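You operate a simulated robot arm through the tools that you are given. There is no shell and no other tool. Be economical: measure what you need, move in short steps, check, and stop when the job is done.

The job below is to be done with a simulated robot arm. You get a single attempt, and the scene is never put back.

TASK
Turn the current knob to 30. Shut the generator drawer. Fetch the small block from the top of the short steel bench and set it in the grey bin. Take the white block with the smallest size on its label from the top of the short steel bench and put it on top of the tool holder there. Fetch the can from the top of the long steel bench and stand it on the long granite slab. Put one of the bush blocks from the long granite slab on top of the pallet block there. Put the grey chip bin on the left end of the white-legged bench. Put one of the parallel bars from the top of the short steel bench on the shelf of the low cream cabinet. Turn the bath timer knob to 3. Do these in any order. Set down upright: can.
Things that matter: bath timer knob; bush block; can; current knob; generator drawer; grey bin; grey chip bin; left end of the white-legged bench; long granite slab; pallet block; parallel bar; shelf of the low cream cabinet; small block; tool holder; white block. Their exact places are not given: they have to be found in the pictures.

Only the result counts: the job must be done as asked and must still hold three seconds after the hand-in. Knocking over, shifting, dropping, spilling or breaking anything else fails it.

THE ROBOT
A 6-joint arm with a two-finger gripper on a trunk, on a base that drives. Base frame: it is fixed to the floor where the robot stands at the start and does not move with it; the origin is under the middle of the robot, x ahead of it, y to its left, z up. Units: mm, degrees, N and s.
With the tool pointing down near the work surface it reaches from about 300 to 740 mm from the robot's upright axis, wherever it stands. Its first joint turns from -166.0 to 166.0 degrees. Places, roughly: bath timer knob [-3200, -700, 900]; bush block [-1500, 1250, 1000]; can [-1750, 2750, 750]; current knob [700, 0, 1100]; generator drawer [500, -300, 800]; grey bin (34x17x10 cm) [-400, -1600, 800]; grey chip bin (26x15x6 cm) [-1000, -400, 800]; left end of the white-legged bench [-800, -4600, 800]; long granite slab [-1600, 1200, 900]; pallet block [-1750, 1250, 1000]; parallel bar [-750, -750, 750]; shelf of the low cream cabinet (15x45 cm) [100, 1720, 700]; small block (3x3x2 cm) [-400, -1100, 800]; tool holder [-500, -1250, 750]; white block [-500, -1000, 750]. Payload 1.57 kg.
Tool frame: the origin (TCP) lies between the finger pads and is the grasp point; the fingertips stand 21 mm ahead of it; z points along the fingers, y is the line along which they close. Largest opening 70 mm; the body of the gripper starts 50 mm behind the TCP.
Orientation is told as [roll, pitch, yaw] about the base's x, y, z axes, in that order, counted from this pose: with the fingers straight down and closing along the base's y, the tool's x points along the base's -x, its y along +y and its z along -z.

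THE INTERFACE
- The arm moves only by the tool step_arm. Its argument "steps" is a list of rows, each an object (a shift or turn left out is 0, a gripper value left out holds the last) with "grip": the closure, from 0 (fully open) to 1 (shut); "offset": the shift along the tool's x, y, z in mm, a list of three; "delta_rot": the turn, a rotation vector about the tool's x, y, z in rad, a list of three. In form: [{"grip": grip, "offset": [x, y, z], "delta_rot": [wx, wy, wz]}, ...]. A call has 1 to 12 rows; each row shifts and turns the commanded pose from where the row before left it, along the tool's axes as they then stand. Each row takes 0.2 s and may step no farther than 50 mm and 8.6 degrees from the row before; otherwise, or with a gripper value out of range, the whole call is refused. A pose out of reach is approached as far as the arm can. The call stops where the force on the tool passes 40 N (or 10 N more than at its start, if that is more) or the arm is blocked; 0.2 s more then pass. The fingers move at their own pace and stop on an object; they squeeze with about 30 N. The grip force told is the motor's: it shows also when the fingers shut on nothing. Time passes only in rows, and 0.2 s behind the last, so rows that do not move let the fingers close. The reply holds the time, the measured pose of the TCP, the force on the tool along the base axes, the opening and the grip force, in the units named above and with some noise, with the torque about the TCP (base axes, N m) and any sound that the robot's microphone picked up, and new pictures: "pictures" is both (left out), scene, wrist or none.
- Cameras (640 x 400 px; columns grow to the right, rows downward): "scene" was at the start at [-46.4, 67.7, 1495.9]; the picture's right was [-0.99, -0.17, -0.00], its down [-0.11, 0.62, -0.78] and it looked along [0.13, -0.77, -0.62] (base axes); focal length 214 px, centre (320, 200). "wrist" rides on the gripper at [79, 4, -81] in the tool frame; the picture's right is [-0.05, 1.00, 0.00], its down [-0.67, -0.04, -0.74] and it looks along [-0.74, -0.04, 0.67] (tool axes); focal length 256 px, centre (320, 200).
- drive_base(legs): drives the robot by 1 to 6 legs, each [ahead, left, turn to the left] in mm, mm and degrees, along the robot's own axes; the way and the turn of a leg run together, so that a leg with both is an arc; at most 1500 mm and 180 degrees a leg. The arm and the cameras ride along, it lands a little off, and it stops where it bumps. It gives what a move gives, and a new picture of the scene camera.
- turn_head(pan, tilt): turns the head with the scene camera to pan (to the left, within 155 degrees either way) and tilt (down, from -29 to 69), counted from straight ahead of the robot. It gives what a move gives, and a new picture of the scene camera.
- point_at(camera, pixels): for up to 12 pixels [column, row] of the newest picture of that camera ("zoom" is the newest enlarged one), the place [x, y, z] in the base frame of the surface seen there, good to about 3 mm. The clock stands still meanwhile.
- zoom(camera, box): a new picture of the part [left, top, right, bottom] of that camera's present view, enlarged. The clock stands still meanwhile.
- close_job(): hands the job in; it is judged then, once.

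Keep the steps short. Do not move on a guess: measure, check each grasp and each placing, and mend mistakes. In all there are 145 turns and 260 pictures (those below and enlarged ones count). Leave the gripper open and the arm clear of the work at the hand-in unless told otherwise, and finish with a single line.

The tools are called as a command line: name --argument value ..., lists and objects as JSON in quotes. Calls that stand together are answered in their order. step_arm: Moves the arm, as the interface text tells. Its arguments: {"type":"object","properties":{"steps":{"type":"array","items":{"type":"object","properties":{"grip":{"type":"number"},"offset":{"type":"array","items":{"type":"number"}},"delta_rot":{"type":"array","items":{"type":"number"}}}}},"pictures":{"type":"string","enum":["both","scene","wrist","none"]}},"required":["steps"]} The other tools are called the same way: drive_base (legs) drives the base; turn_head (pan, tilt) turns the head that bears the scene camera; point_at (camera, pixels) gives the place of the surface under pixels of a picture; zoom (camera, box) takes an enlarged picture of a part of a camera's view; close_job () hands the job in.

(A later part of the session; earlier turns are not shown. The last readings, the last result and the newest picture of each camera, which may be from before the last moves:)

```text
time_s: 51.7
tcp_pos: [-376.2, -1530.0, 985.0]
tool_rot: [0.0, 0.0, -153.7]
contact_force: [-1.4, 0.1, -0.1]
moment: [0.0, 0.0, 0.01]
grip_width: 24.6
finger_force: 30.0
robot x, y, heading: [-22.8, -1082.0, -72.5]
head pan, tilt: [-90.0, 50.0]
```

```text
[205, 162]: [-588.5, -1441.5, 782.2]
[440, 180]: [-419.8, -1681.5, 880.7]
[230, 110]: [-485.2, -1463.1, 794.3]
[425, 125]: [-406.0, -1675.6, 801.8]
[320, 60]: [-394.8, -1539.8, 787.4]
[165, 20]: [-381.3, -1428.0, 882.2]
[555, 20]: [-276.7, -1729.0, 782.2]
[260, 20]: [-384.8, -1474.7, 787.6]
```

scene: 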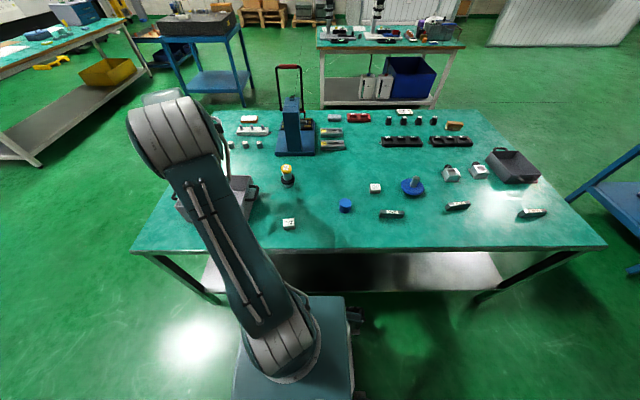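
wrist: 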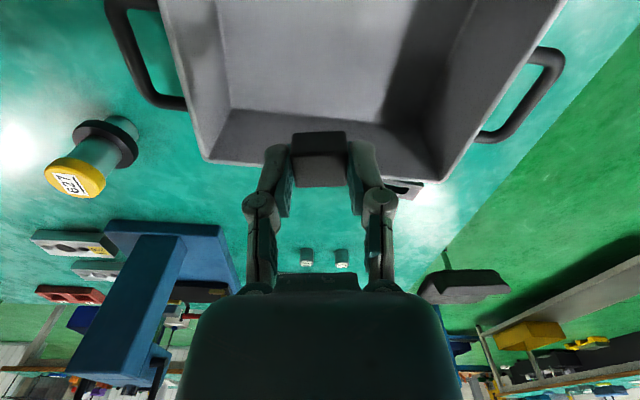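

step_arm --steps '[{"offset": [-25, 5, 0]}, {"offset": [0, 0, 45]}, {"offset": [0, 0, 45]}, {"offset": [0, 0, 45]}, {"offset": [0, 0, 22]}, {}, {"grip": 0.35}, {"grip": 0.35}, {}, {"offset": [0, 0, -45]}, {"offset": [0, 0, -45]}, {"offset": [0, 0, -45]}]' --pictures "wrist"

```text
time_s: 54.3
tcp_pos: [-399.0, -1545.4, 962.7]
tool_rot: [-0.2, 0.0, -153.6]
contact_force: [0.1, 0.2, 0.3]
moment: [0.02, 0.03, 0.0]
grip_width: 45.6
finger_force: 0.1
robot x, y, heading: [-23.1, -1081.7, -72.6]
head pan, tilt: [-90.0, 50.0]
```

wrist: 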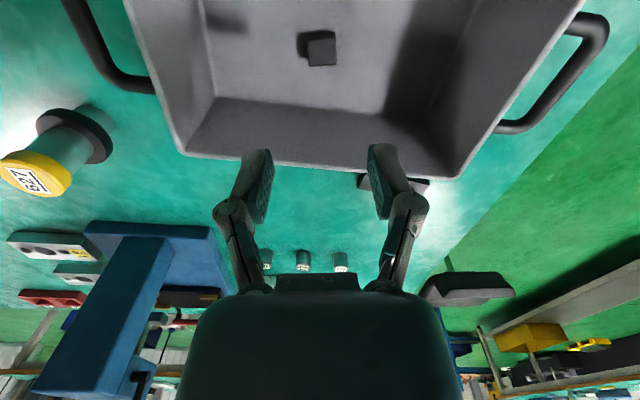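

Small block lies in the bin. Go over the white block 25.27.

step_arm --steps '[{"grip": 0, "offset": [2.5, -45.2, -3]}, {"offset": [2.5, -45.2, -3]}, {"offset": [2.5, -45.2, -3]}, {"offset": [2.5, -45.2, -3]}, {"offset": [2.5, -45.2, 0]}, {"offset": [2.5, -45.2, 0]}, {"offset": [2.5, -45.2, 0]}, {"offset": [2.5, -45.2, 0]}, {"offset": [2.5, -45.2, 0]}, {"offset": [2.5, -45.2, 0]}, {"offset": [2.5, -45.2, 0]}, {"offset": [2.5, -45.2, 0]}]' --pictures "none"

step_arm --steps '[{"offset": [2.5, -45.2, 0]}, {"offset": [2, -45.2, 0]}, {"delta_rot": [0, 0, 0.076]}, {"delta_rot": [0, 0, 0.076]}]' --pictures "wrist"

```text
time_s: 56.9
tcp_pos: [-611.6, -1045.5, 974.8]
tool_rot: [0.0, 0.1, -153.6]
contact_force: [-0.1, 0.1, 0.7]
moment: [0.02, 0.04, 0.01]
grip_width: 70.1
finger_force: 0.0
robot x, y, heading: [-24.0, -1084.1, -72.3]
head pan, tilt: [-90.0, 50.0]
```

```text
time_s: 57.9
tcp_pos: [-648.8, -961.1, 975.9]
tool_rot: [0.0, 0.0, -162.4]
contact_force: [-0.9, 0.7, 0.7]
moment: [0.01, 0.02, -0.02]
grip_width: 70.0
finger_force: 0.1
robot x, y, heading: [-22.9, -1085.8, -72.3]
head pan, tilt: [-90.0, 50.0]
```

wrist: 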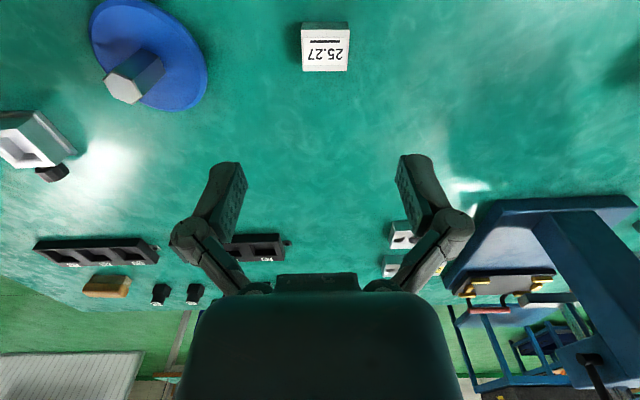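

point_at --camera "wrist" --pixels '[[303, 33], [348, 32], [303, 70], [347, 71], [325, 50], [348, 26]]'

```text
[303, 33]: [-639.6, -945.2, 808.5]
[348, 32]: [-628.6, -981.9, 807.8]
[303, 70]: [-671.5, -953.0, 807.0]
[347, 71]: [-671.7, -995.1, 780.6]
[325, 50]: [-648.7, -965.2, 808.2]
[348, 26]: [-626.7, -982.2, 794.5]
```

White block top centre ≈ (−649.5,−966), ~39 mm wide. Descend and grip.

step_arm --steps '[{"offset": [-2, 4.5, 35]}, {"offset": [0, 0, 45]}, {"offset": [0, 0, 45]}, {"offset": [0, 0, 30]}, {"offset": [0, 0, 15]}, {"grip": 1}, {"grip": 1}, {"grip": 1}, {"offset": [0, 0, -40]}, {"offset": [0, 0, -45]}, {"offset": [0, 0, -45]}, {"offset": [0, 0, -45]}]' --pictures "wrist"

point_at --camera "wrist" --pixels '[[300, 135], [350, 135], [325, 150]]'

```text
time_s: 60.5
tcp_pos: [-647.8, -966.0, 980.5]
tool_rot: [0.0, 0.2, -162.2]
contact_force: [-0.3, -0.1, -2.6]
moment: [0.0, -0.02, -0.03]
grip_width: 41.5
finger_force: 30.1
robot x, y, heading: [-21.9, -1085.7, -72.6]
head pan, tilt: [-90.0, 50.0]
```

wrist: 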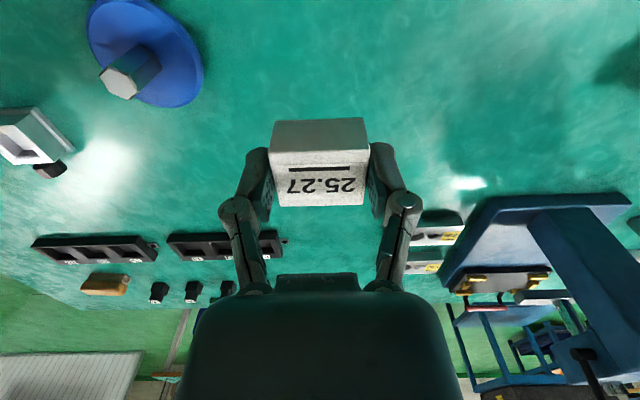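

```text
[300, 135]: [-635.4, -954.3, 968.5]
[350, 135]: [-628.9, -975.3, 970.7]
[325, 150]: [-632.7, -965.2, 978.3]
```

Held. Now measure the tool holder's top precisely.

turn_head --pan -105 --tilt 50

zoom --camera "scene" --box '[300, 130, 400, 200]'

```text
time_s: 61.2
tcp_pos: [-649.4, -966.4, 980.4]
tool_rot: [0.0, 0.0, -162.2]
contact_force: [-0.1, -0.3, -2.5]
moment: [-0.04, 0.0, 0.01]
grip_width: 41.4
finger_force: 29.9
robot x, y, heading: [-18.7, -1084.1, -72.8]
head pan, tilt: [-105.0, 50.0]
```

scene: 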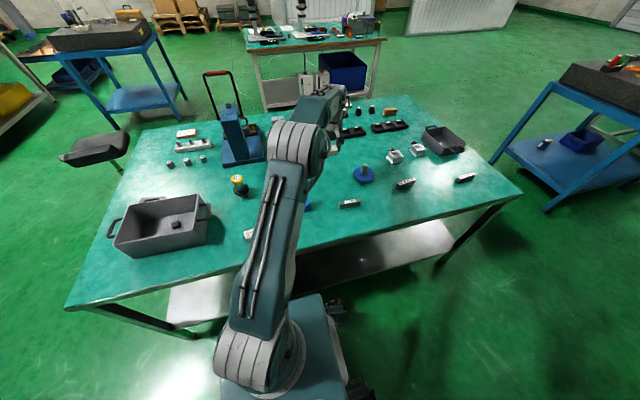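

```text
5.71 times, centred on (350, 165) of scene
```

zoom: 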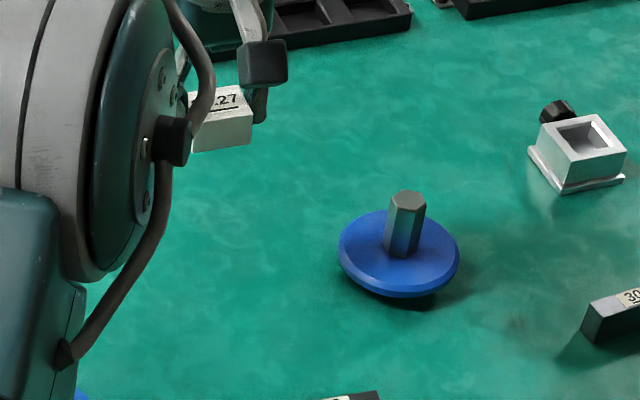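

zoom --camera "scene" --box '[220, 165, 260, 205]'

point_at --camera "zoom" --pixels '[[270, 160], [220, 160], [330, 155], [270, 120], [275, 195], [270, 250]]'

```text
10.00 times, centred on (240, 185) of scene
```

zoom: 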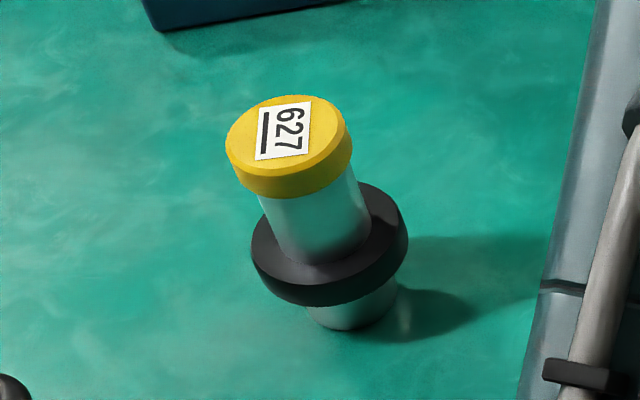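

```text
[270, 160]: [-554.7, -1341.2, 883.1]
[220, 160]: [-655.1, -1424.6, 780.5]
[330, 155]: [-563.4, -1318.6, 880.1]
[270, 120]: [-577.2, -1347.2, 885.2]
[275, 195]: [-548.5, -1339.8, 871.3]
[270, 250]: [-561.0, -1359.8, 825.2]
```

point_at --camera "zoom" --pixels '[[286, 134], [232, 142], [342, 130], [286, 100], [288, 168], [310, 105], [250, 165]]'

```text
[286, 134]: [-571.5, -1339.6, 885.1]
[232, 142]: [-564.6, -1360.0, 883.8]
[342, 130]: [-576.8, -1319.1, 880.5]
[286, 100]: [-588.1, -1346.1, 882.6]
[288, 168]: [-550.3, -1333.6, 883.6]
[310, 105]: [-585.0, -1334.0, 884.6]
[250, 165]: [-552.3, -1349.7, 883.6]
```

Cap centre ≈ (−570,−1340), top z 884. Move over it.

step_arm --steps '[{"offset": [-4.04, 42.2, 0]}, {"offset": [-4.04, 42.2, 0]}, {"offset": [-4.04, 42.2, 0]}, {"offset": [-4.04, 42.2, 0]}, {"offset": [-4.04, 42.2, 0]}, {"offset": [-4.04, 42.2, 0]}, {"offset": [-4.04, 42.2, 0]}, {"offset": [-4.04, 42.2, 0]}, {"offset": [-4.04, 42.2, 0]}, {"offset": [0, 0, 35]}]' --pictures "both"

point_at --camera "wrist" --pixels '[[300, 125], [350, 125], [325, 135], [320, 100], [320, 110]]'

zoom --camera "wrist" --box '[240, 40, 400, 220]'

```text
time_s: 63.4
tcp_pos: [-568.3, -1340.3, 944.4]
tool_rot: [-0.1, 0.0, -162.3]
contact_force: [-0.2, 0.8, -1.3]
moment: [0.01, -0.02, 0.01]
grip_width: 41.6
finger_force: 30.5
robot x, y, heading: [-21.7, -1084.7, -72.8]
head pan, tilt: [-105.0, 50.0]
```

scene: 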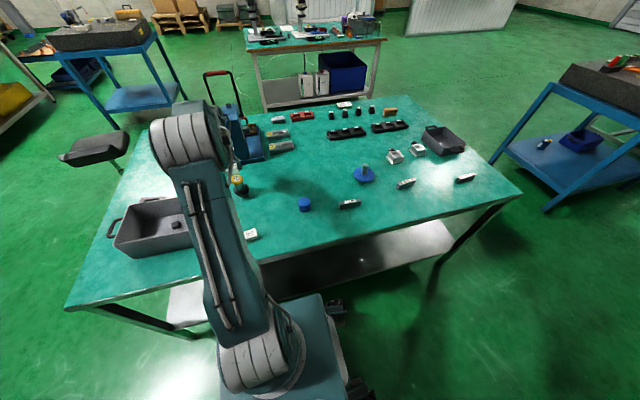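
wrist: 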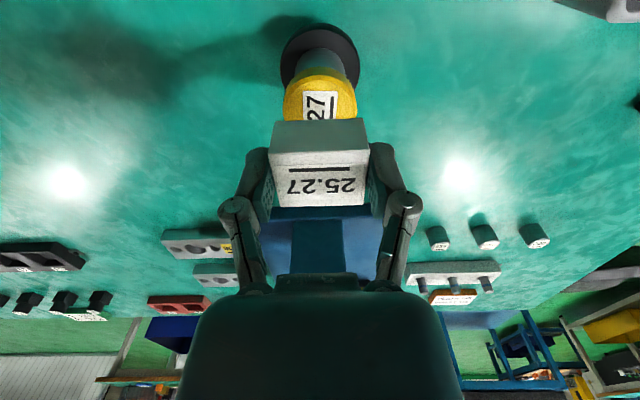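

```text
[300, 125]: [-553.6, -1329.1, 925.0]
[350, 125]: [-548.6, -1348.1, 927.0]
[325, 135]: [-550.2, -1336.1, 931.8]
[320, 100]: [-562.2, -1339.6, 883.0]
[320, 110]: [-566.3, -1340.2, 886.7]
```

```text
2.22 times, centred on (320, 130) of wrist
```

zoom: 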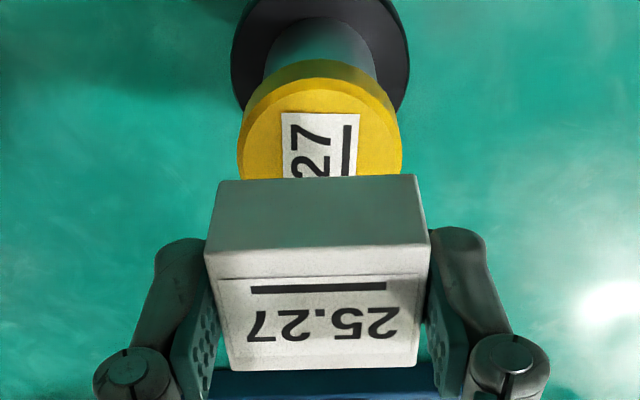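

step_arm --steps '[{"offset": [-1.8, 0, 10]}, {"offset": [0, 0, 10]}, {"offset": [0, 0, 8]}, {"offset": [0, 0, 2]}, {"offset": [0, 0, 2]}]' --pictures "wrist"

zoom --camera "wrist" --box '[240, 40, 400, 220]'

```text
time_s: 64.6
tcp_pos: [-568.1, -1340.8, 913.6]
tool_rot: [-0.2, 0.0, -162.3]
contact_force: [0.1, 0.3, -2.7]
moment: [0.01, -0.04, -0.01]
grip_width: 41.5
finger_force: 30.1
robot x, y, heading: [-21.7, -1081.9, -72.5]
head pan, tilt: [-105.0, 50.0]
```

wrist: 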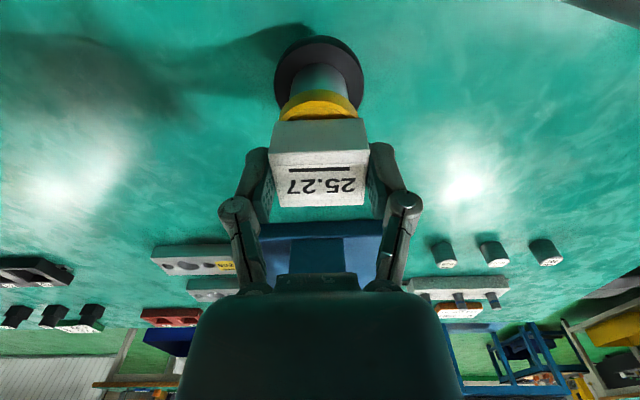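

```text
2.22 times, centred on (320, 130) of wrist
```

zoom: 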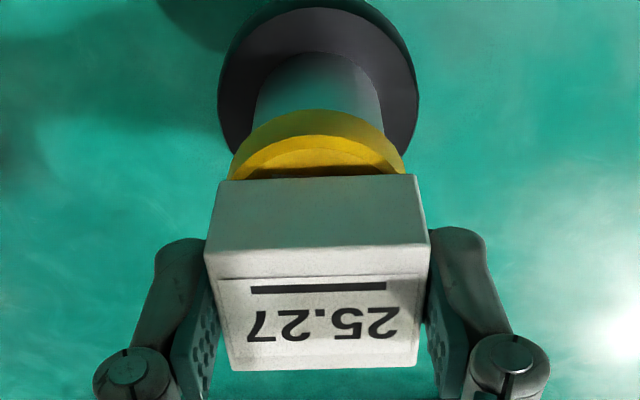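

step_arm --steps '[{"offset": [0, 0, 1.5]}, {"offset": [0, 0, 1.5]}]' --pictures "none"

step_arm --steps '[{"offset": [0, 0, 1]}, {"offset": [0, 0, 1]}]' --pictures "wrist"

```text
time_s: 65.2
tcp_pos: [-567.4, -1341.2, 908.2]
tool_rot: [-0.1, 0.1, -162.4]
contact_force: [-0.5, 0.4, -1.9]
moment: [-0.01, 0.01, -0.01]
grip_width: 41.7
finger_force: 30.2
robot x, y, heading: [-22.2, -1085.4, -72.4]
head pan, tilt: [-105.0, 50.0]
```

```text
time_s: 65.8
tcp_pos: [-568.0, -1341.1, 909.4]
tool_rot: [-0.1, -0.1, -162.3]
contact_force: [1.3, 2.0, 7.3]
moment: [0.07, -0.01, 0.02]
grip_width: 41.4
finger_force: 30.2
robot x, y, heading: [-20.5, -1088.0, -72.7]
head pan, tilt: [-105.0, 50.0]
```

wrist: 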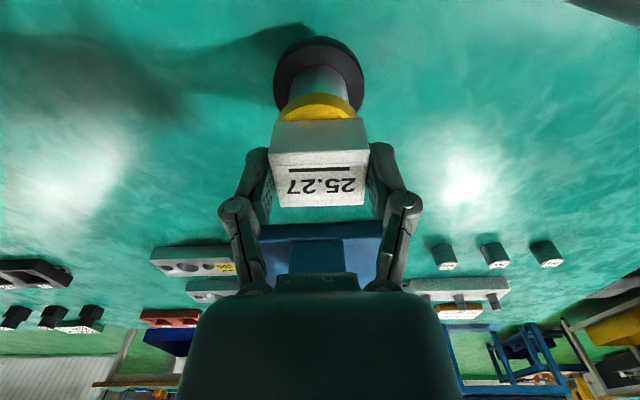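

Touching (7 N). Release and rise.

step_arm --steps '[{"grip": 0.3}, {"grip": 0.2}, {"grip": 0.0}, {"offset": [0, 0, -20]}, {"offset": [0, 0, -40]}, {"offset": [0, 0, -40]}, {"offset": [0, -40, 0]}, {"offset": [0, -45, 0]}]' --pictures "both"

zoom --camera "scene" --box '[210, 150, 274, 214]'

```text
time_s: 67.6
tcp_pos: [-593.9, -1259.7, 1009.2]
tool_rot: [-0.1, 0.0, -162.3]
contact_force: [-0.4, -0.6, 0.4]
moment: [0.02, 0.04, -0.03]
grip_width: 70.2
finger_force: 0.0
robot x, y, heading: [-23.9, -1084.3, -72.5]
head pan, tilt: [-105.0, 50.0]
```

scene: 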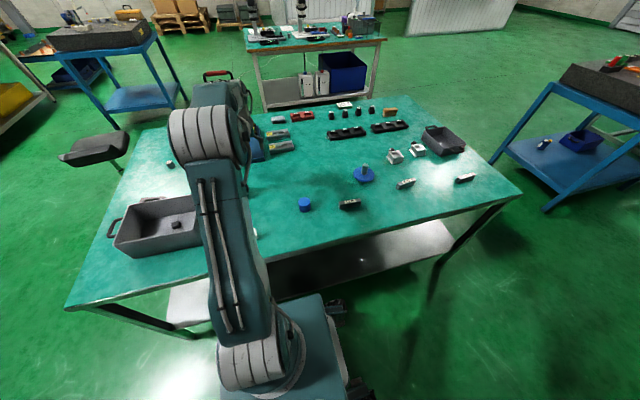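
wrist: 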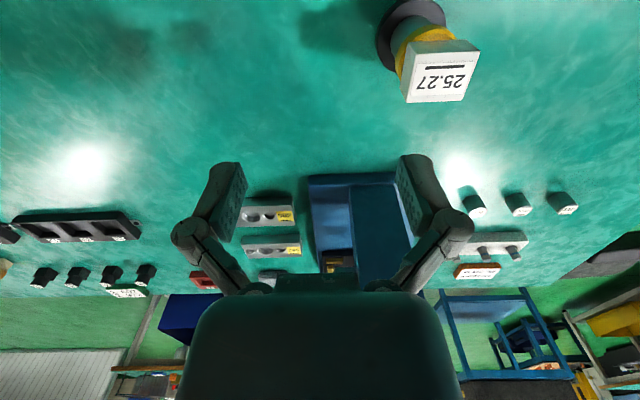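

```text
6.25 times, centred on (242, 182) of scene
```

zoom: 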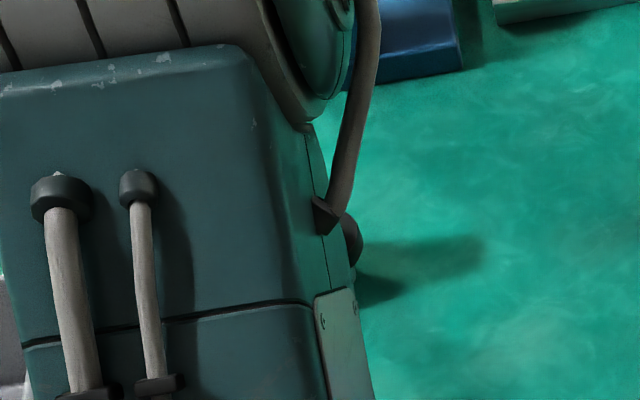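

White block sits on the tool holder. Next the parallel bar near (−522,−885): move above it, then turn the tool 90°.

step_arm --steps '[{"offset": [20, -37.3, 4.4]}, {"offset": [20, -37.3, 4.4]}, {"offset": [20, -37.3, 4.4]}, {"offset": [20, -37.3, 4.4]}, {"offset": [20, -37.3, 4.4]}, {"offset": [20, -37.3, 4.4]}, {"offset": [20, -37.3, 4.4]}, {"offset": [20, -37.3, 4.4]}, {"offset": [20, -37.3, 4.4]}]' --pictures "none"

step_arm --steps '[{"delta_rot": [0, 0, 0.1427]}, {"delta_rot": [0, 0, 0.1427]}, {"delta_rot": [0, 0, 0.1427]}, {"delta_rot": [0, 0, 0.1427]}, {"delta_rot": [0, 0, 0.1427]}, {"delta_rot": [0, 0, 0.1427]}, {"delta_rot": [0, 0, 0.1427]}, {"delta_rot": [0, 0, 0.1427]}, {"delta_rot": [0, 0, 0.1427]}, {"delta_rot": [0, 0, 0.1427]}, {"delta_rot": [0, 0, 0.1427]}]' --pictures "wrist"

```text
time_s: 69.6
tcp_pos: [-525.6, -884.4, 969.4]
tool_rot: [0.0, 0.1, -162.3]
contact_force: [0.4, -1.3, 0.5]
moment: [0.03, 0.02, -0.01]
grip_width: 70.3
finger_force: 0.1
robot x, y, heading: [-24.5, -1082.2, -72.5]
head pan, tilt: [-105.0, 50.0]
```

```text
time_s: 72.0
tcp_pos: [-526.1, -883.2, 967.3]
tool_rot: [0.0, 0.0, 107.7]
contact_force: [0.9, 0.2, 0.1]
moment: [-0.01, 0.01, 0.01]
grip_width: 70.2
finger_force: 0.1
robot x, y, heading: [-19.9, -1086.2, -72.6]
head pan, tilt: [-105.0, 50.0]
```

wrist: 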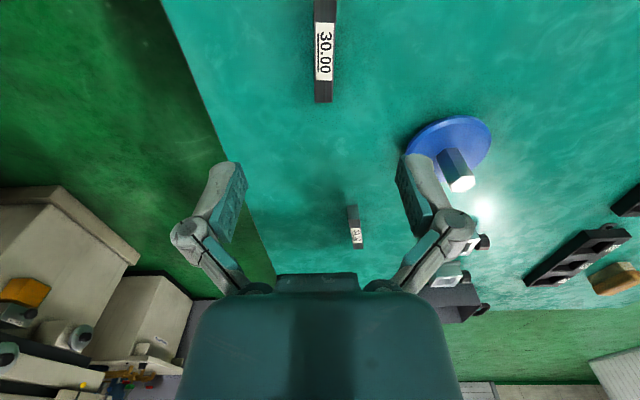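

point_at --camera "wrist" --pixels '[[316, 80], [332, 80], [324, 10], [316, 10], [324, 50], [324, 100], [334, 60]]'

```text
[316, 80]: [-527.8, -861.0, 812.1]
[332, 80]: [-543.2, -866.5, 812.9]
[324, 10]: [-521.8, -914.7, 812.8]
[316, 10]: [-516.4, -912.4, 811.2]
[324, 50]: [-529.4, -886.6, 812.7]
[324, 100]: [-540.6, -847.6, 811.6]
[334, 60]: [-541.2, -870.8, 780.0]
```

step_arm --steps '[{"offset": [2, 3, 35]}, {"offset": [0, 0, 45]}, {"offset": [0, 0, 45]}, {"offset": [0, 0, 35]}, {"grip": 1}, {"grip": 1}, {"grip": 1}, {"grip": 1}, {"offset": [0, 0, -40]}, {"offset": [0, 0, -45]}, {"offset": [0, 0, -45]}, {"offset": [0, 0, -45]}]' --pictures "wrist"

turn_head --pan 150 --tilt 30

```text
time_s: 74.6
tcp_pos: [-526.3, -888.3, 984.3]
tool_rot: [-0.1, 0.0, 107.7]
contact_force: [0.0, 0.2, -3.9]
moment: [-0.01, -0.01, -0.02]
grip_width: 17.5
finger_force: 30.2
robot x, y, heading: [-22.4, -1079.3, -72.7]
head pan, tilt: [-105.0, 50.0]
```

wrist: 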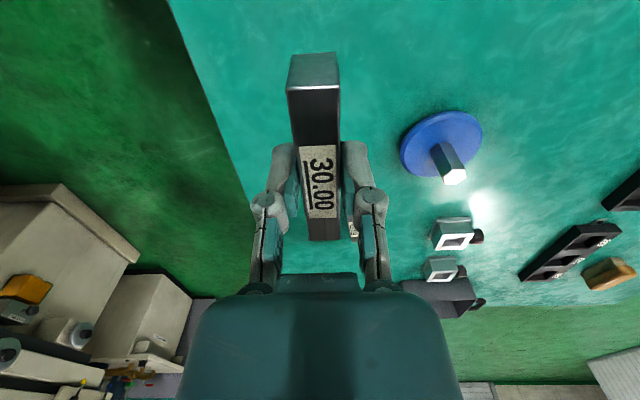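

```text
time_s: 78.2
tcp_pos: [-527.2, -888.5, 983.3]
tool_rot: [-0.1, 0.1, 107.8]
contact_force: [-0.3, 0.2, -3.3]
moment: [0.0, 0.02, 0.01]
grip_width: 17.8
finger_force: 29.8
robot x, y, heading: [-22.2, -1082.0, -72.8]
head pan, tilt: [150.0, 30.0]
```

scene: 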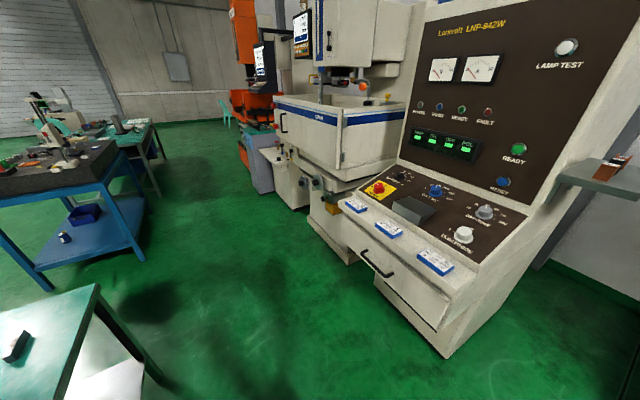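

Bar held firmly. Measure the route and the cream cabinet area.

point_at --camera "scene" --pixels '[[140, 262], [40, 290], [118, 150], [95, 290], [160, 375], [265, 190], [300, 205], [345, 262], [290, 150], [250, 250], [340, 165], [440, 355]]'

zoom --camera "scene" --box '[200, 80, 400, 240]'

```text
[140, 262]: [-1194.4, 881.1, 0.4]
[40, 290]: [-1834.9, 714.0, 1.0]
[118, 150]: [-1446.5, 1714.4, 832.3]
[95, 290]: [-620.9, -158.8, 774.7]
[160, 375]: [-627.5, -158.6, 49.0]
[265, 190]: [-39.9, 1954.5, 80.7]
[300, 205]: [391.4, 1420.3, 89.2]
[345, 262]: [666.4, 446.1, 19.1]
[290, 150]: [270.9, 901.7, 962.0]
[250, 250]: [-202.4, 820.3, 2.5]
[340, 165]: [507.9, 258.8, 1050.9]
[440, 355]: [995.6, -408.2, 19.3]
```

```text
2.50 times, centred on (300, 160) of scene
```

zoom: 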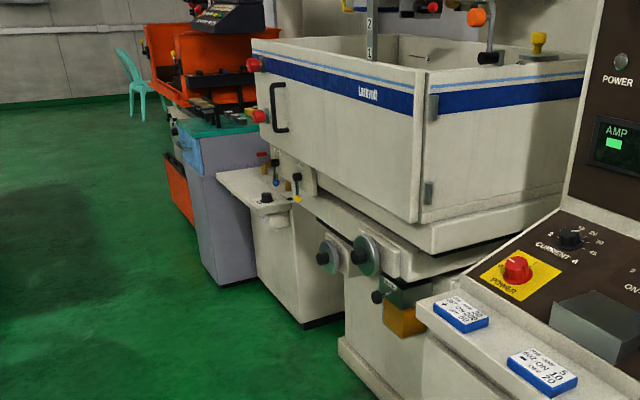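

Tuck the arm and drive toward the cream cabinet, checking on the way.

step_arm --steps '[{"offset": [25.2, -31.3, -25]}, {"offset": [25.2, -31.3, -25]}, {"offset": [25.2, -31.3, -25]}, {"offset": [25.2, -31.3, -25]}]' --pictures "none"

drive_base --legs '[[0, 60, 0], [-1400, 0, 0], [0, 0, 147.6]]'

turn_head --pan -5 --tilt 35

```text
time_s: 79.2
tcp_pos: [-374.8, -947.3, 1084.0]
tool_rot: [0.1, 0.0, 107.7]
contact_force: [-1.2, -1.1, -3.4]
moment: [-0.04, -0.03, 0.0]
grip_width: 17.7
finger_force: 29.9
robot x, y, heading: [-20.2, -1084.4, -72.5]
head pan, tilt: [150.0, 30.0]
```

```text
time_s: 92.8
tcp_pos: [-160.3, -42.3, 1085.1]
tool_rot: [0.1, 0.0, -106.2]
contact_force: [0.3, -0.4, -3.8]
moment: [0.02, -0.02, 0.0]
grip_width: 17.7
finger_force: 30.4
robot x, y, heading: [-377.2, 269.7, 73.3]
head pan, tilt: [150.0, 30.0]
```

scene: 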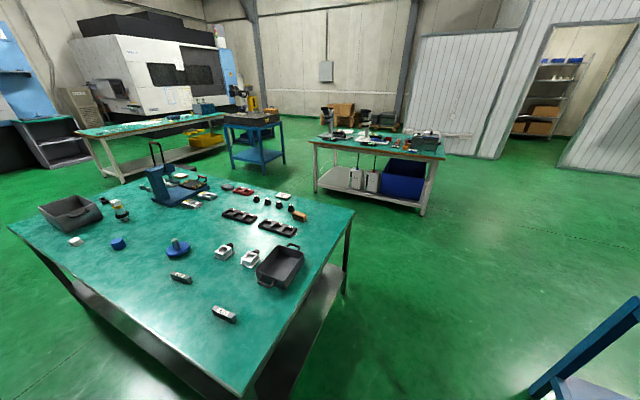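

```text
time_s: 95.2
tcp_pos: [-159.2, -42.2, 1084.1]
tool_rot: [0.1, 0.0, -106.2]
contact_force: [0.5, 0.1, -4.2]
moment: [0.06, 0.03, -0.05]
grip_width: 17.7
finger_force: 29.7
robot x, y, heading: [-379.1, 269.6, 73.5]
head pan, tilt: [-5.0, 35.0]
```

scene: 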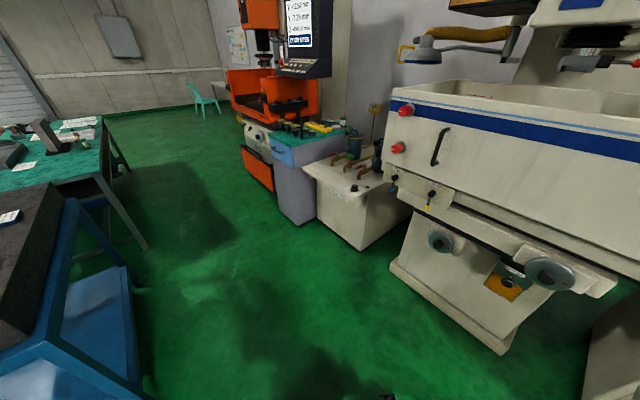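

zoom --camera "scene" --box '[290, 120, 430, 260]'

point_at --camera "scene" --pixels '[[302, 165], [360, 195], [345, 180], [390, 180], [330, 160], [360, 248], [395, 265], [325, 175], [350, 168], [310, 215], [298, 225]]'

```text
2.86 times, centred on (360, 190) of scene
```

zoom: 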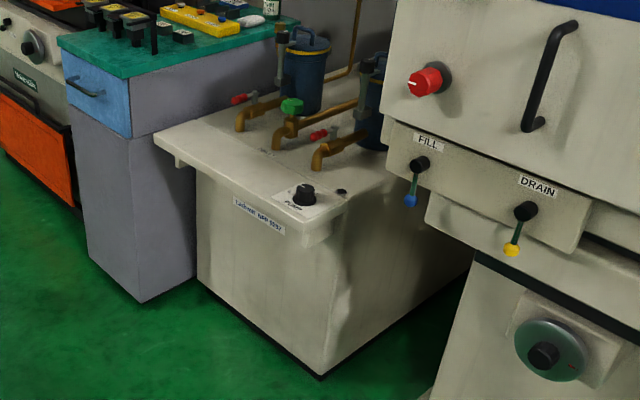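

```text
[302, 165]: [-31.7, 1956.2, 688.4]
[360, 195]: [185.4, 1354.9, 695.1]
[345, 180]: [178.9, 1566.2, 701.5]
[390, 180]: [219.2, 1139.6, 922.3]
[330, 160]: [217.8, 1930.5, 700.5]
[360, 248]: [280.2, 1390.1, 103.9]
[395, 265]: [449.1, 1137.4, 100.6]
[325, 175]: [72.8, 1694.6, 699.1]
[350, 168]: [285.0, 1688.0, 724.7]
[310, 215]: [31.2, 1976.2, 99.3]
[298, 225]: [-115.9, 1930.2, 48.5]
```

Shelf is the cream cabinet's top (z≈700); free strip near (73,1695). Drive beside it.

drive_base --legs '[[1206, 357, 0]]'

turn_head --pan -45 --tilt 55

```text
time_s: 101.5
tcp_pos: [-158.5, 1214.7, 1083.5]
tool_rot: [0.0, 0.0, -106.5]
contact_force: [1.1, -0.9, -3.9]
moment: [0.0, 0.01, -0.03]
grip_width: 17.9
finger_force: 29.9
robot x, y, heading: [-370.8, 1531.5, 73.1]
head pan, tilt: [-5.0, 35.0]
```

scene: 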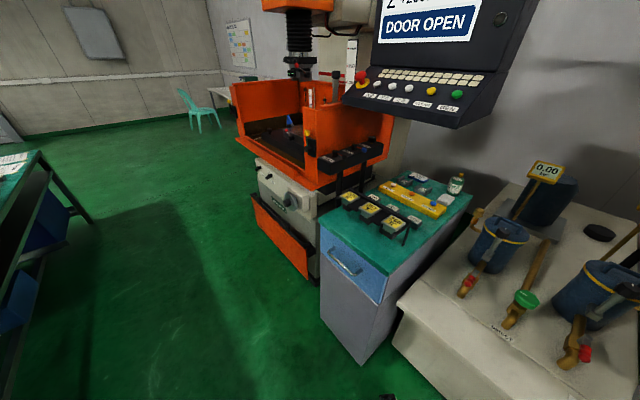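

```text
time_s: 102.6
tcp_pos: [-158.6, 1215.9, 1083.8]
tool_rot: [0.0, -0.1, -106.5]
contact_force: [0.7, 0.7, -3.0]
moment: [-0.01, -0.01, -0.01]
grip_width: 17.9
finger_force: 30.3
robot x, y, heading: [-376.5, 1527.7, 73.4]
head pan, tilt: [-45.0, 55.0]
```

scene: 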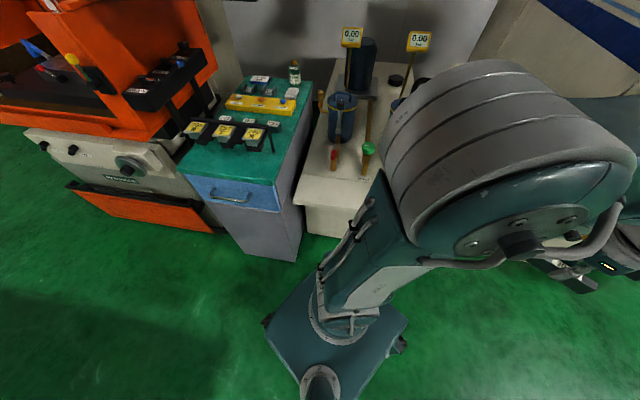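

zoom --camera "scene" --box '[290, 80, 390, 220]'

point_at --camera "scene" --pixels '[[298, 202], [352, 207], [330, 190], [335, 165], [335, 150], [368, 150], [365, 172], [305, 170], [320, 130], [350, 190]]'

```text
2.86 times, centred on (340, 150) of scene
```

zoom: 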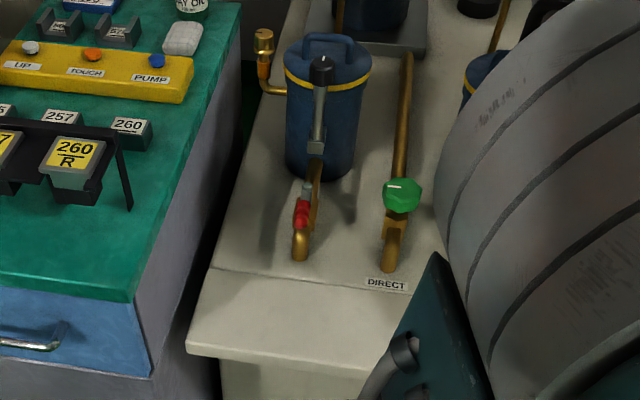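

```text
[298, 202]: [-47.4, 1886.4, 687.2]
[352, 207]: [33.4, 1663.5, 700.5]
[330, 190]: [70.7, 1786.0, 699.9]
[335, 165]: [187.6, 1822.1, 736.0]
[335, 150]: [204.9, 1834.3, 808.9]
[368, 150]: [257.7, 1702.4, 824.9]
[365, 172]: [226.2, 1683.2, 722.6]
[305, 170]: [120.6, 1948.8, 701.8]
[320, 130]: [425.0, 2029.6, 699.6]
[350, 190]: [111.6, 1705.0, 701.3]
```

Target on the shelf ≈ (89,1720). Rotate the bar parallel to the shelf edge and move over it.

step_arm --steps '[{"delta_rot": [0, 0, -0.1274]}, {"delta_rot": [0, 0, -0.1274]}, {"delta_rot": [0, 0, -0.1274]}, {"delta_rot": [0, 0, -0.1274]}, {"delta_rot": [0, 0, -0.1274]}]' --pictures "none"

step_arm --steps '[{"offset": [32.4, 33.8, 10]}, {"offset": [32.4, 33.8, 10]}, {"offset": [32.4, 33.8, 10]}, {"offset": [32.4, 33.8, 10]}, {"offset": [32.4, 33.8, 10]}, {"offset": [32.4, 33.8, 10]}, {"offset": [32.4, 33.8, 10]}, {"offset": [32.4, 33.8, 10]}, {"offset": [32.4, 33.8, 10]}, {"offset": [32.4, 33.8, 10]}, {"offset": [32.4, 33.8, 10]}, {"offset": [32.4, 33.8, 10]}]' --pictures "both"

```text
time_s: 103.8
tcp_pos: [-158.1, 1215.5, 1084.1]
tool_rot: [-0.1, -0.1, -69.8]
contact_force: [0.5, 0.6, -3.4]
moment: [0.05, 0.03, -0.03]
grip_width: 17.7
finger_force: 30.3
robot x, y, heading: [-372.0, 1527.8, 73.3]
head pan, tilt: [-45.0, 55.0]
```

```text
time_s: 106.4
tcp_pos: [90.1, 1721.3, 962.1]
tool_rot: [-0.1, -0.1, -69.9]
contact_force: [1.1, 0.7, -3.7]
moment: [0.01, 0.0, 0.01]
grip_width: 17.9
finger_force: 29.8
robot x, y, heading: [-374.9, 1527.9, 73.1]
head pan, tilt: [-45.0, 55.0]
```

scene: 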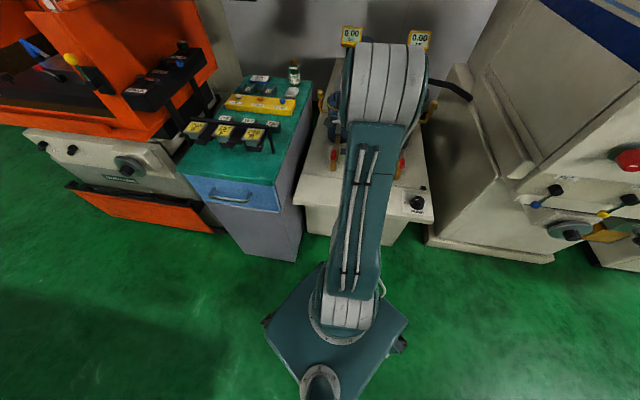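
wrist: 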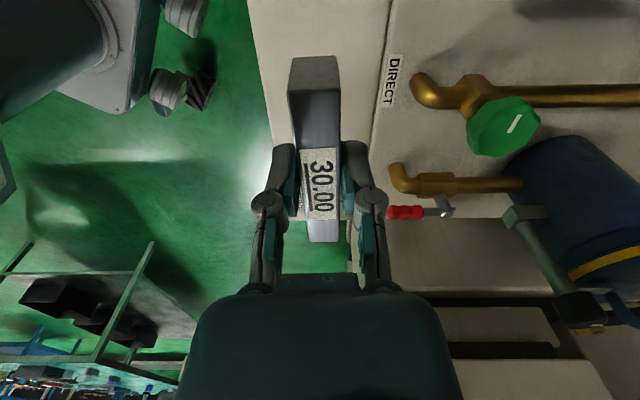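

point_at --camera "wrist" --pixels '[[260, 40], [275, 110], [385, 30], [372, 110], [350, 210], [365, 215], [300, 30], [360, 100], [420, 100], [405, 185]]'

```text
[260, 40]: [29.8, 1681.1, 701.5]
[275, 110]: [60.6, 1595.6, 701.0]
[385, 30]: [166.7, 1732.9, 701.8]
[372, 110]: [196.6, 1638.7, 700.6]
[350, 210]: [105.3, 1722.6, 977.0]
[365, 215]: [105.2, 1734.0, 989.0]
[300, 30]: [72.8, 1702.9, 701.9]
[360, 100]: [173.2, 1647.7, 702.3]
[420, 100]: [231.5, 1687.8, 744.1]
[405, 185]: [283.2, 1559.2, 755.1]
```

step_arm --steps '[{"offset": [0, 0, 45]}, {"offset": [0, 0, 45]}, {"offset": [0, 0, 45]}, {"offset": [0, 0, 45]}, {"offset": [0, 0, 35]}, {"offset": [0, 0, 8]}, {"offset": [0, 0, 4]}]' --pictures "wrist"

```text
time_s: 108.0
tcp_pos: [90.2, 1720.3, 736.4]
tool_rot: [0.0, -0.1, -70.0]
contact_force: [0.0, -0.6, -3.8]
moment: [0.02, 0.01, -0.01]
grip_width: 17.6
finger_force: 30.1
robot x, y, heading: [-375.3, 1526.5, 73.3]
head pan, tilt: [-45.0, 55.0]
```

wrist: 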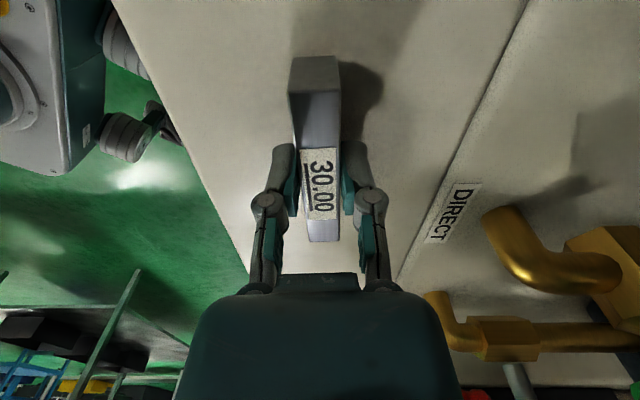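

step_arm --steps '[{"offset": [0, 0, 3]}, {"offset": [0, 0, 2]}, {"offset": [0, 0, 1]}]' --pictures "none"

step_arm --steps '[{"offset": [0, 0, 1.5]}, {"offset": [0, 0, 1]}]' --pictures "none"

```text
time_s: 108.8
tcp_pos: [92.1, 1721.4, 729.4]
tool_rot: [-0.1, 0.0, -69.9]
contact_force: [-0.1, 0.3, -3.7]
moment: [0.01, 0.0, 0.03]
grip_width: 17.9
finger_force: 29.8
robot x, y, heading: [-374.2, 1526.7, 73.2]
head pan, tilt: [-45.0, 55.0]
```

```text
time_s: 109.4
tcp_pos: [90.9, 1719.7, 729.5]
tool_rot: [0.2, -0.1, -70.0]
contact_force: [-3.7, 1.0, 19.1]
moment: [-0.19, 0.03, -0.09]
grip_width: 17.7
finger_force: 29.6
robot x, y, heading: [-377.0, 1524.4, 73.0]
head pan, tilt: [-45.0, 55.0]
```

Contact (19 N). Release and rise.

step_arm --steps '[{"grip": 0.5}, {"grip": 0.5}, {"offset": [0, 0, -15]}, {"offset": [0, 0, -40]}, {"offset": [0, 0, -45]}, {"offset": [0, 0, -45]}, {"offset": [0, 0, -45]}, {"offset": [0, 0, -45]}]' --pictures "wrist"

turn_head --pan 60 --tilt 40

```text
time_s: 111.2
tcp_pos: [89.9, 1721.4, 962.0]
tool_rot: [-0.1, -0.2, -70.0]
contact_force: [0.1, -0.7, 0.3]
moment: [0.0, 0.0, 0.01]
grip_width: 34.7
finger_force: 0.1
robot x, y, heading: [-375.0, 1529.7, 73.4]
head pan, tilt: [-45.0, 55.0]
```

wrist: 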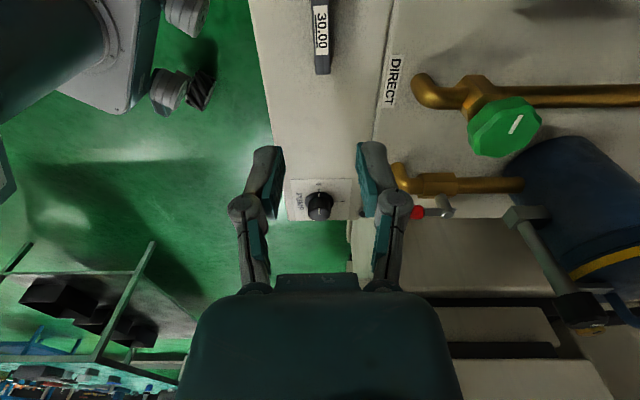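

```text
time_s: 113.0
tcp_pos: [91.1, 1720.7, 961.8]
tool_rot: [-0.1, 0.0, -70.0]
contact_force: [-0.9, -0.2, 0.1]
moment: [0.03, 0.01, 0.01]
grip_width: 34.6
finger_force: 0.1
robot x, y, heading: [-371.2, 1525.3, 73.4]
head pan, tilt: [60.0, 40.0]
```

scene: 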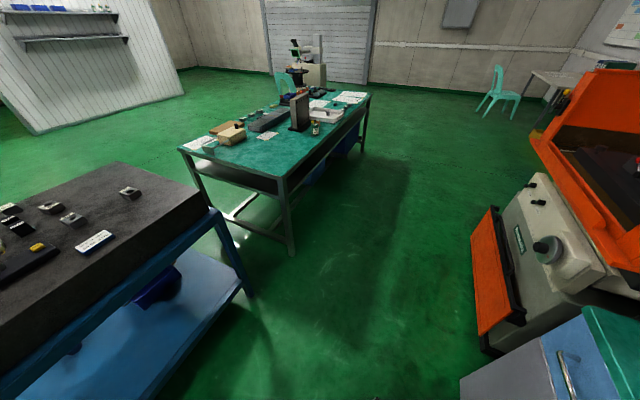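

Bar is on the shelf. Look at the long steel bench and the granite slab.

zoom --camera "scene" --box '[170, 60, 380, 190]'

point_at --camera "scene" --pixels '[[315, 126], [316, 134], [180, 150], [277, 180], [368, 97], [300, 115], [212, 209], [130, 193], [72, 218], [95, 242], [110, 165], [50, 206]]'

```text
3.05 times, centred on (275, 125) of scene
```

zoom: 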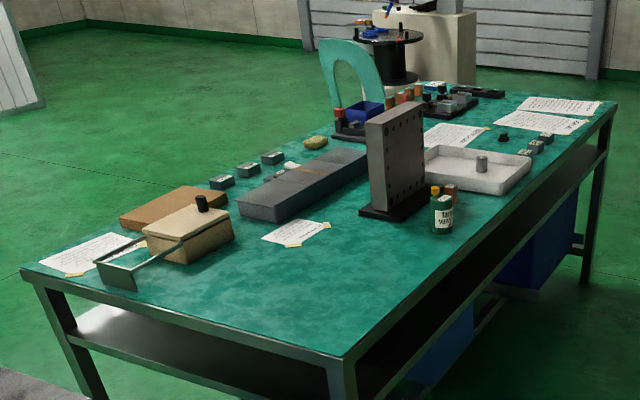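

```text
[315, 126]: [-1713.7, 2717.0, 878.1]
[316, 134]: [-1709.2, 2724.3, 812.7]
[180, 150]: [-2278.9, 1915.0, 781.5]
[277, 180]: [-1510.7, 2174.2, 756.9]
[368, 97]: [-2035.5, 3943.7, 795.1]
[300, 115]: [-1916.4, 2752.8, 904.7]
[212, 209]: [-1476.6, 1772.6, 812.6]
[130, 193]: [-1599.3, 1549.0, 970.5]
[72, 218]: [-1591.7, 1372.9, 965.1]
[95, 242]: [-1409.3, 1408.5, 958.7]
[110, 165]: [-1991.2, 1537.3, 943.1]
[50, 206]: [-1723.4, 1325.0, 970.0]
```

Can ≈ (−1712,2722). Tuck the arm and drive to stand beside the long bench with it on the left.

step_arm --steps '[{"grip": 0, "offset": [-1.5, -36.8, -20]}, {"offset": [-1.5, -36.8, -20]}, {"offset": [-1.5, -36.8, -20]}, {"offset": [-1.5, -36.8, -20]}]' --pictures "none"

drive_base --legs '[[206, 610, 0], [0, 0, 33.7], [896, 196, 0]]'

turn_head --pan 80 --tilt 48

```text
time_s: 114.0
tcp_pos: [-47.8, 1665.5, 1044.9]
tool_rot: [0.0, -0.1, -70.0]
contact_force: [0.0, 0.4, 0.4]
moment: [-0.03, -0.02, -0.03]
grip_width: 70.1
finger_force: 0.1
robot x, y, heading: [-373.6, 1526.0, 73.1]
head pan, tilt: [60.0, 40.0]
```

```text
time_s: 123.7
tcp_pos: [-1147.2, 3010.9, 1044.4]
tool_rot: [-0.1, -0.1, -36.8]
contact_force: [0.4, -0.1, -0.2]
moment: [0.05, 0.02, 0.0]
grip_width: 70.0
finger_force: 0.0
robot x, y, heading: [-1344.5, 2717.2, 106.4]
head pan, tilt: [60.0, 40.0]
```

scene: 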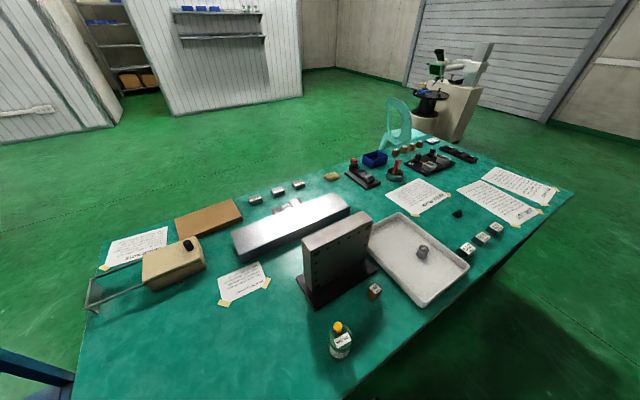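

```text
time_s: 124.5
tcp_pos: [-1148.8, 3011.9, 1046.0]
tool_rot: [-0.1, -0.1, -37.0]
contact_force: [0.0, 0.4, -0.4]
moment: [0.01, 0.0, -0.02]
grip_width: 69.9
finger_force: 0.1
robot x, y, heading: [-1349.1, 2720.9, 106.4]
head pan, tilt: [80.0, 48.0]
```

scene: 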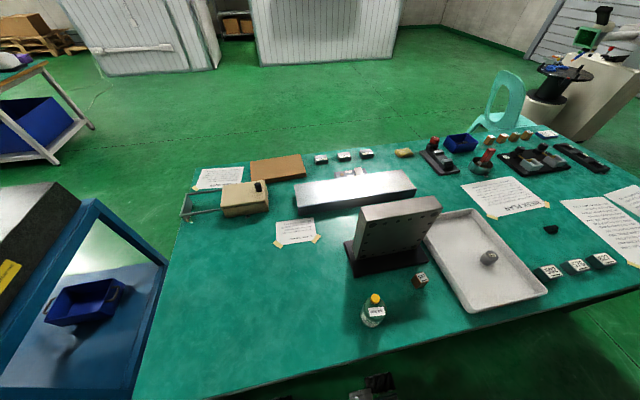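

zoom --camera "scene" --box '[330, 230, 450, 350]'

point_at --camera "zoom" --pixels '[[219, 235], [180, 285], [265, 270], [220, 300], [228, 345], [448, 170], [460, 190], [230, 265]]'

```text
3.33 times, centred on (390, 290) of scene
```

zoom: 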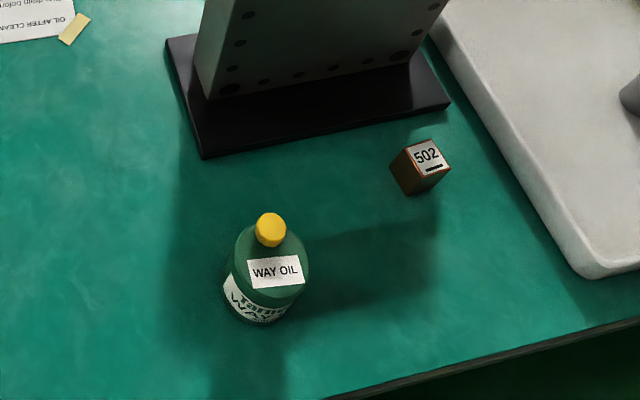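

```text
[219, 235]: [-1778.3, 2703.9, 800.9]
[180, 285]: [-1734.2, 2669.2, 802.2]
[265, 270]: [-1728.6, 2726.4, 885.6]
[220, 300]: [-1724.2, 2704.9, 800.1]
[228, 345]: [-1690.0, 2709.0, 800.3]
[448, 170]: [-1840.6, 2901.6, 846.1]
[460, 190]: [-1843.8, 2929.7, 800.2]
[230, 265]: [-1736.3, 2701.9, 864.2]
```

point_at --camera "zoom" --pixels '[[270, 222], [258, 230], [285, 230], [240, 250], [307, 262], [236, 300], [290, 312], [262, 318], [225, 275], [300, 290], [270, 250]]'

```text
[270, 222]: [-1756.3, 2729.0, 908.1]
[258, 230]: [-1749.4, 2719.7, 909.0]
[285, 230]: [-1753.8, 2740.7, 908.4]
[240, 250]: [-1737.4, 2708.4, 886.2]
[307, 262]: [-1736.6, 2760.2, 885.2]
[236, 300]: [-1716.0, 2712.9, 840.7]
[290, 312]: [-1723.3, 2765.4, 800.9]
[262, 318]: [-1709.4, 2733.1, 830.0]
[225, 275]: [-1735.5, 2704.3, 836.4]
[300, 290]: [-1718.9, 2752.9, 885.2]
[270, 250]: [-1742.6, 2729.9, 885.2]
```

The can ("WAY OIL", ~58 mm wide, top 908, shoulder 885) stands at ≈(−1742,2733). Swing the arm round toward it in a circle, turning the tool.

step_arm --steps '[{"offset": [48.8, -5.5, 0], "delta_rot": [0, 0, -0.1396]}, {"offset": [48.8, -5.5, 0], "delta_rot": [0, 0, -0.1396]}, {"offset": [48.8, -5.5, 0], "delta_rot": [0, 0, -0.1396]}, {"offset": [48.8, -5.5, 0], "delta_rot": [0, 0, -0.1396]}, {"offset": [48.8, -5.5, 0], "delta_rot": [0, 0, -0.1396]}, {"offset": [48.8, -5.5, 0], "delta_rot": [0, 0, -0.1396]}, {"offset": [48.8, -5.5, 0], "delta_rot": [0, 0, -0.1396]}, {"offset": [48.8, -5.5, 0], "delta_rot": [0, 0, -0.1396]}, {"offset": [48.8, -5.5, 0], "delta_rot": [0, 0, -0.1396]}, {"offset": [48.8, -5.5, 0], "delta_rot": [0, 0, -0.1396]}, {"offset": [48.8, -5.5, 0], "delta_rot": [0, 0, -0.1396]}, {"offset": [48.8, -5.5, 0], "delta_rot": [0, 0, -0.1396]}]' --pictures "none"

step_arm --steps '[{"delta_rot": [0, 0, -0.1495]}, {"delta_rot": [0, 0, -0.1495]}, {"delta_rot": [0, 0, -0.1495]}, {"delta_rot": [0, 0, -0.1495]}, {"delta_rot": [0, 0, -0.1495]}, {"delta_rot": [0, 0, -0.1495]}, {"delta_rot": [0, 0, -0.1495]}, {"delta_rot": [0, 0, -0.1495]}, {"delta_rot": [0, 0, -0.1495]}, {"delta_rot": [0, 0, -0.1495]}, {"delta_rot": [0, 0, -0.1495]}, {"delta_rot": [0, 0, -0.1495]}]' --pictures "none"

```text
time_s: 127.1
tcp_pos: [-1657.9, 2888.2, 1041.2]
tool_rot: [-0.3, 0.0, 59.2]
contact_force: [-1.2, 0.5, 0.7]
moment: [0.0, 0.02, -0.02]
grip_width: 70.1
finger_force: 0.0
robot x, y, heading: [-1347.0, 2716.9, 106.3]
head pan, tilt: [80.0, 48.0]
```

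```text
time_s: 129.7
tcp_pos: [-1656.9, 2888.0, 1043.1]
tool_rot: [0.0, 0.2, 162.0]
contact_force: [0.2, 0.0, 0.6]
moment: [0.02, -0.05, 0.0]
grip_width: 70.0
finger_force: 0.1
robot x, y, heading: [-1349.1, 2718.2, 106.7]
head pan, tilt: [80.0, 48.0]
```

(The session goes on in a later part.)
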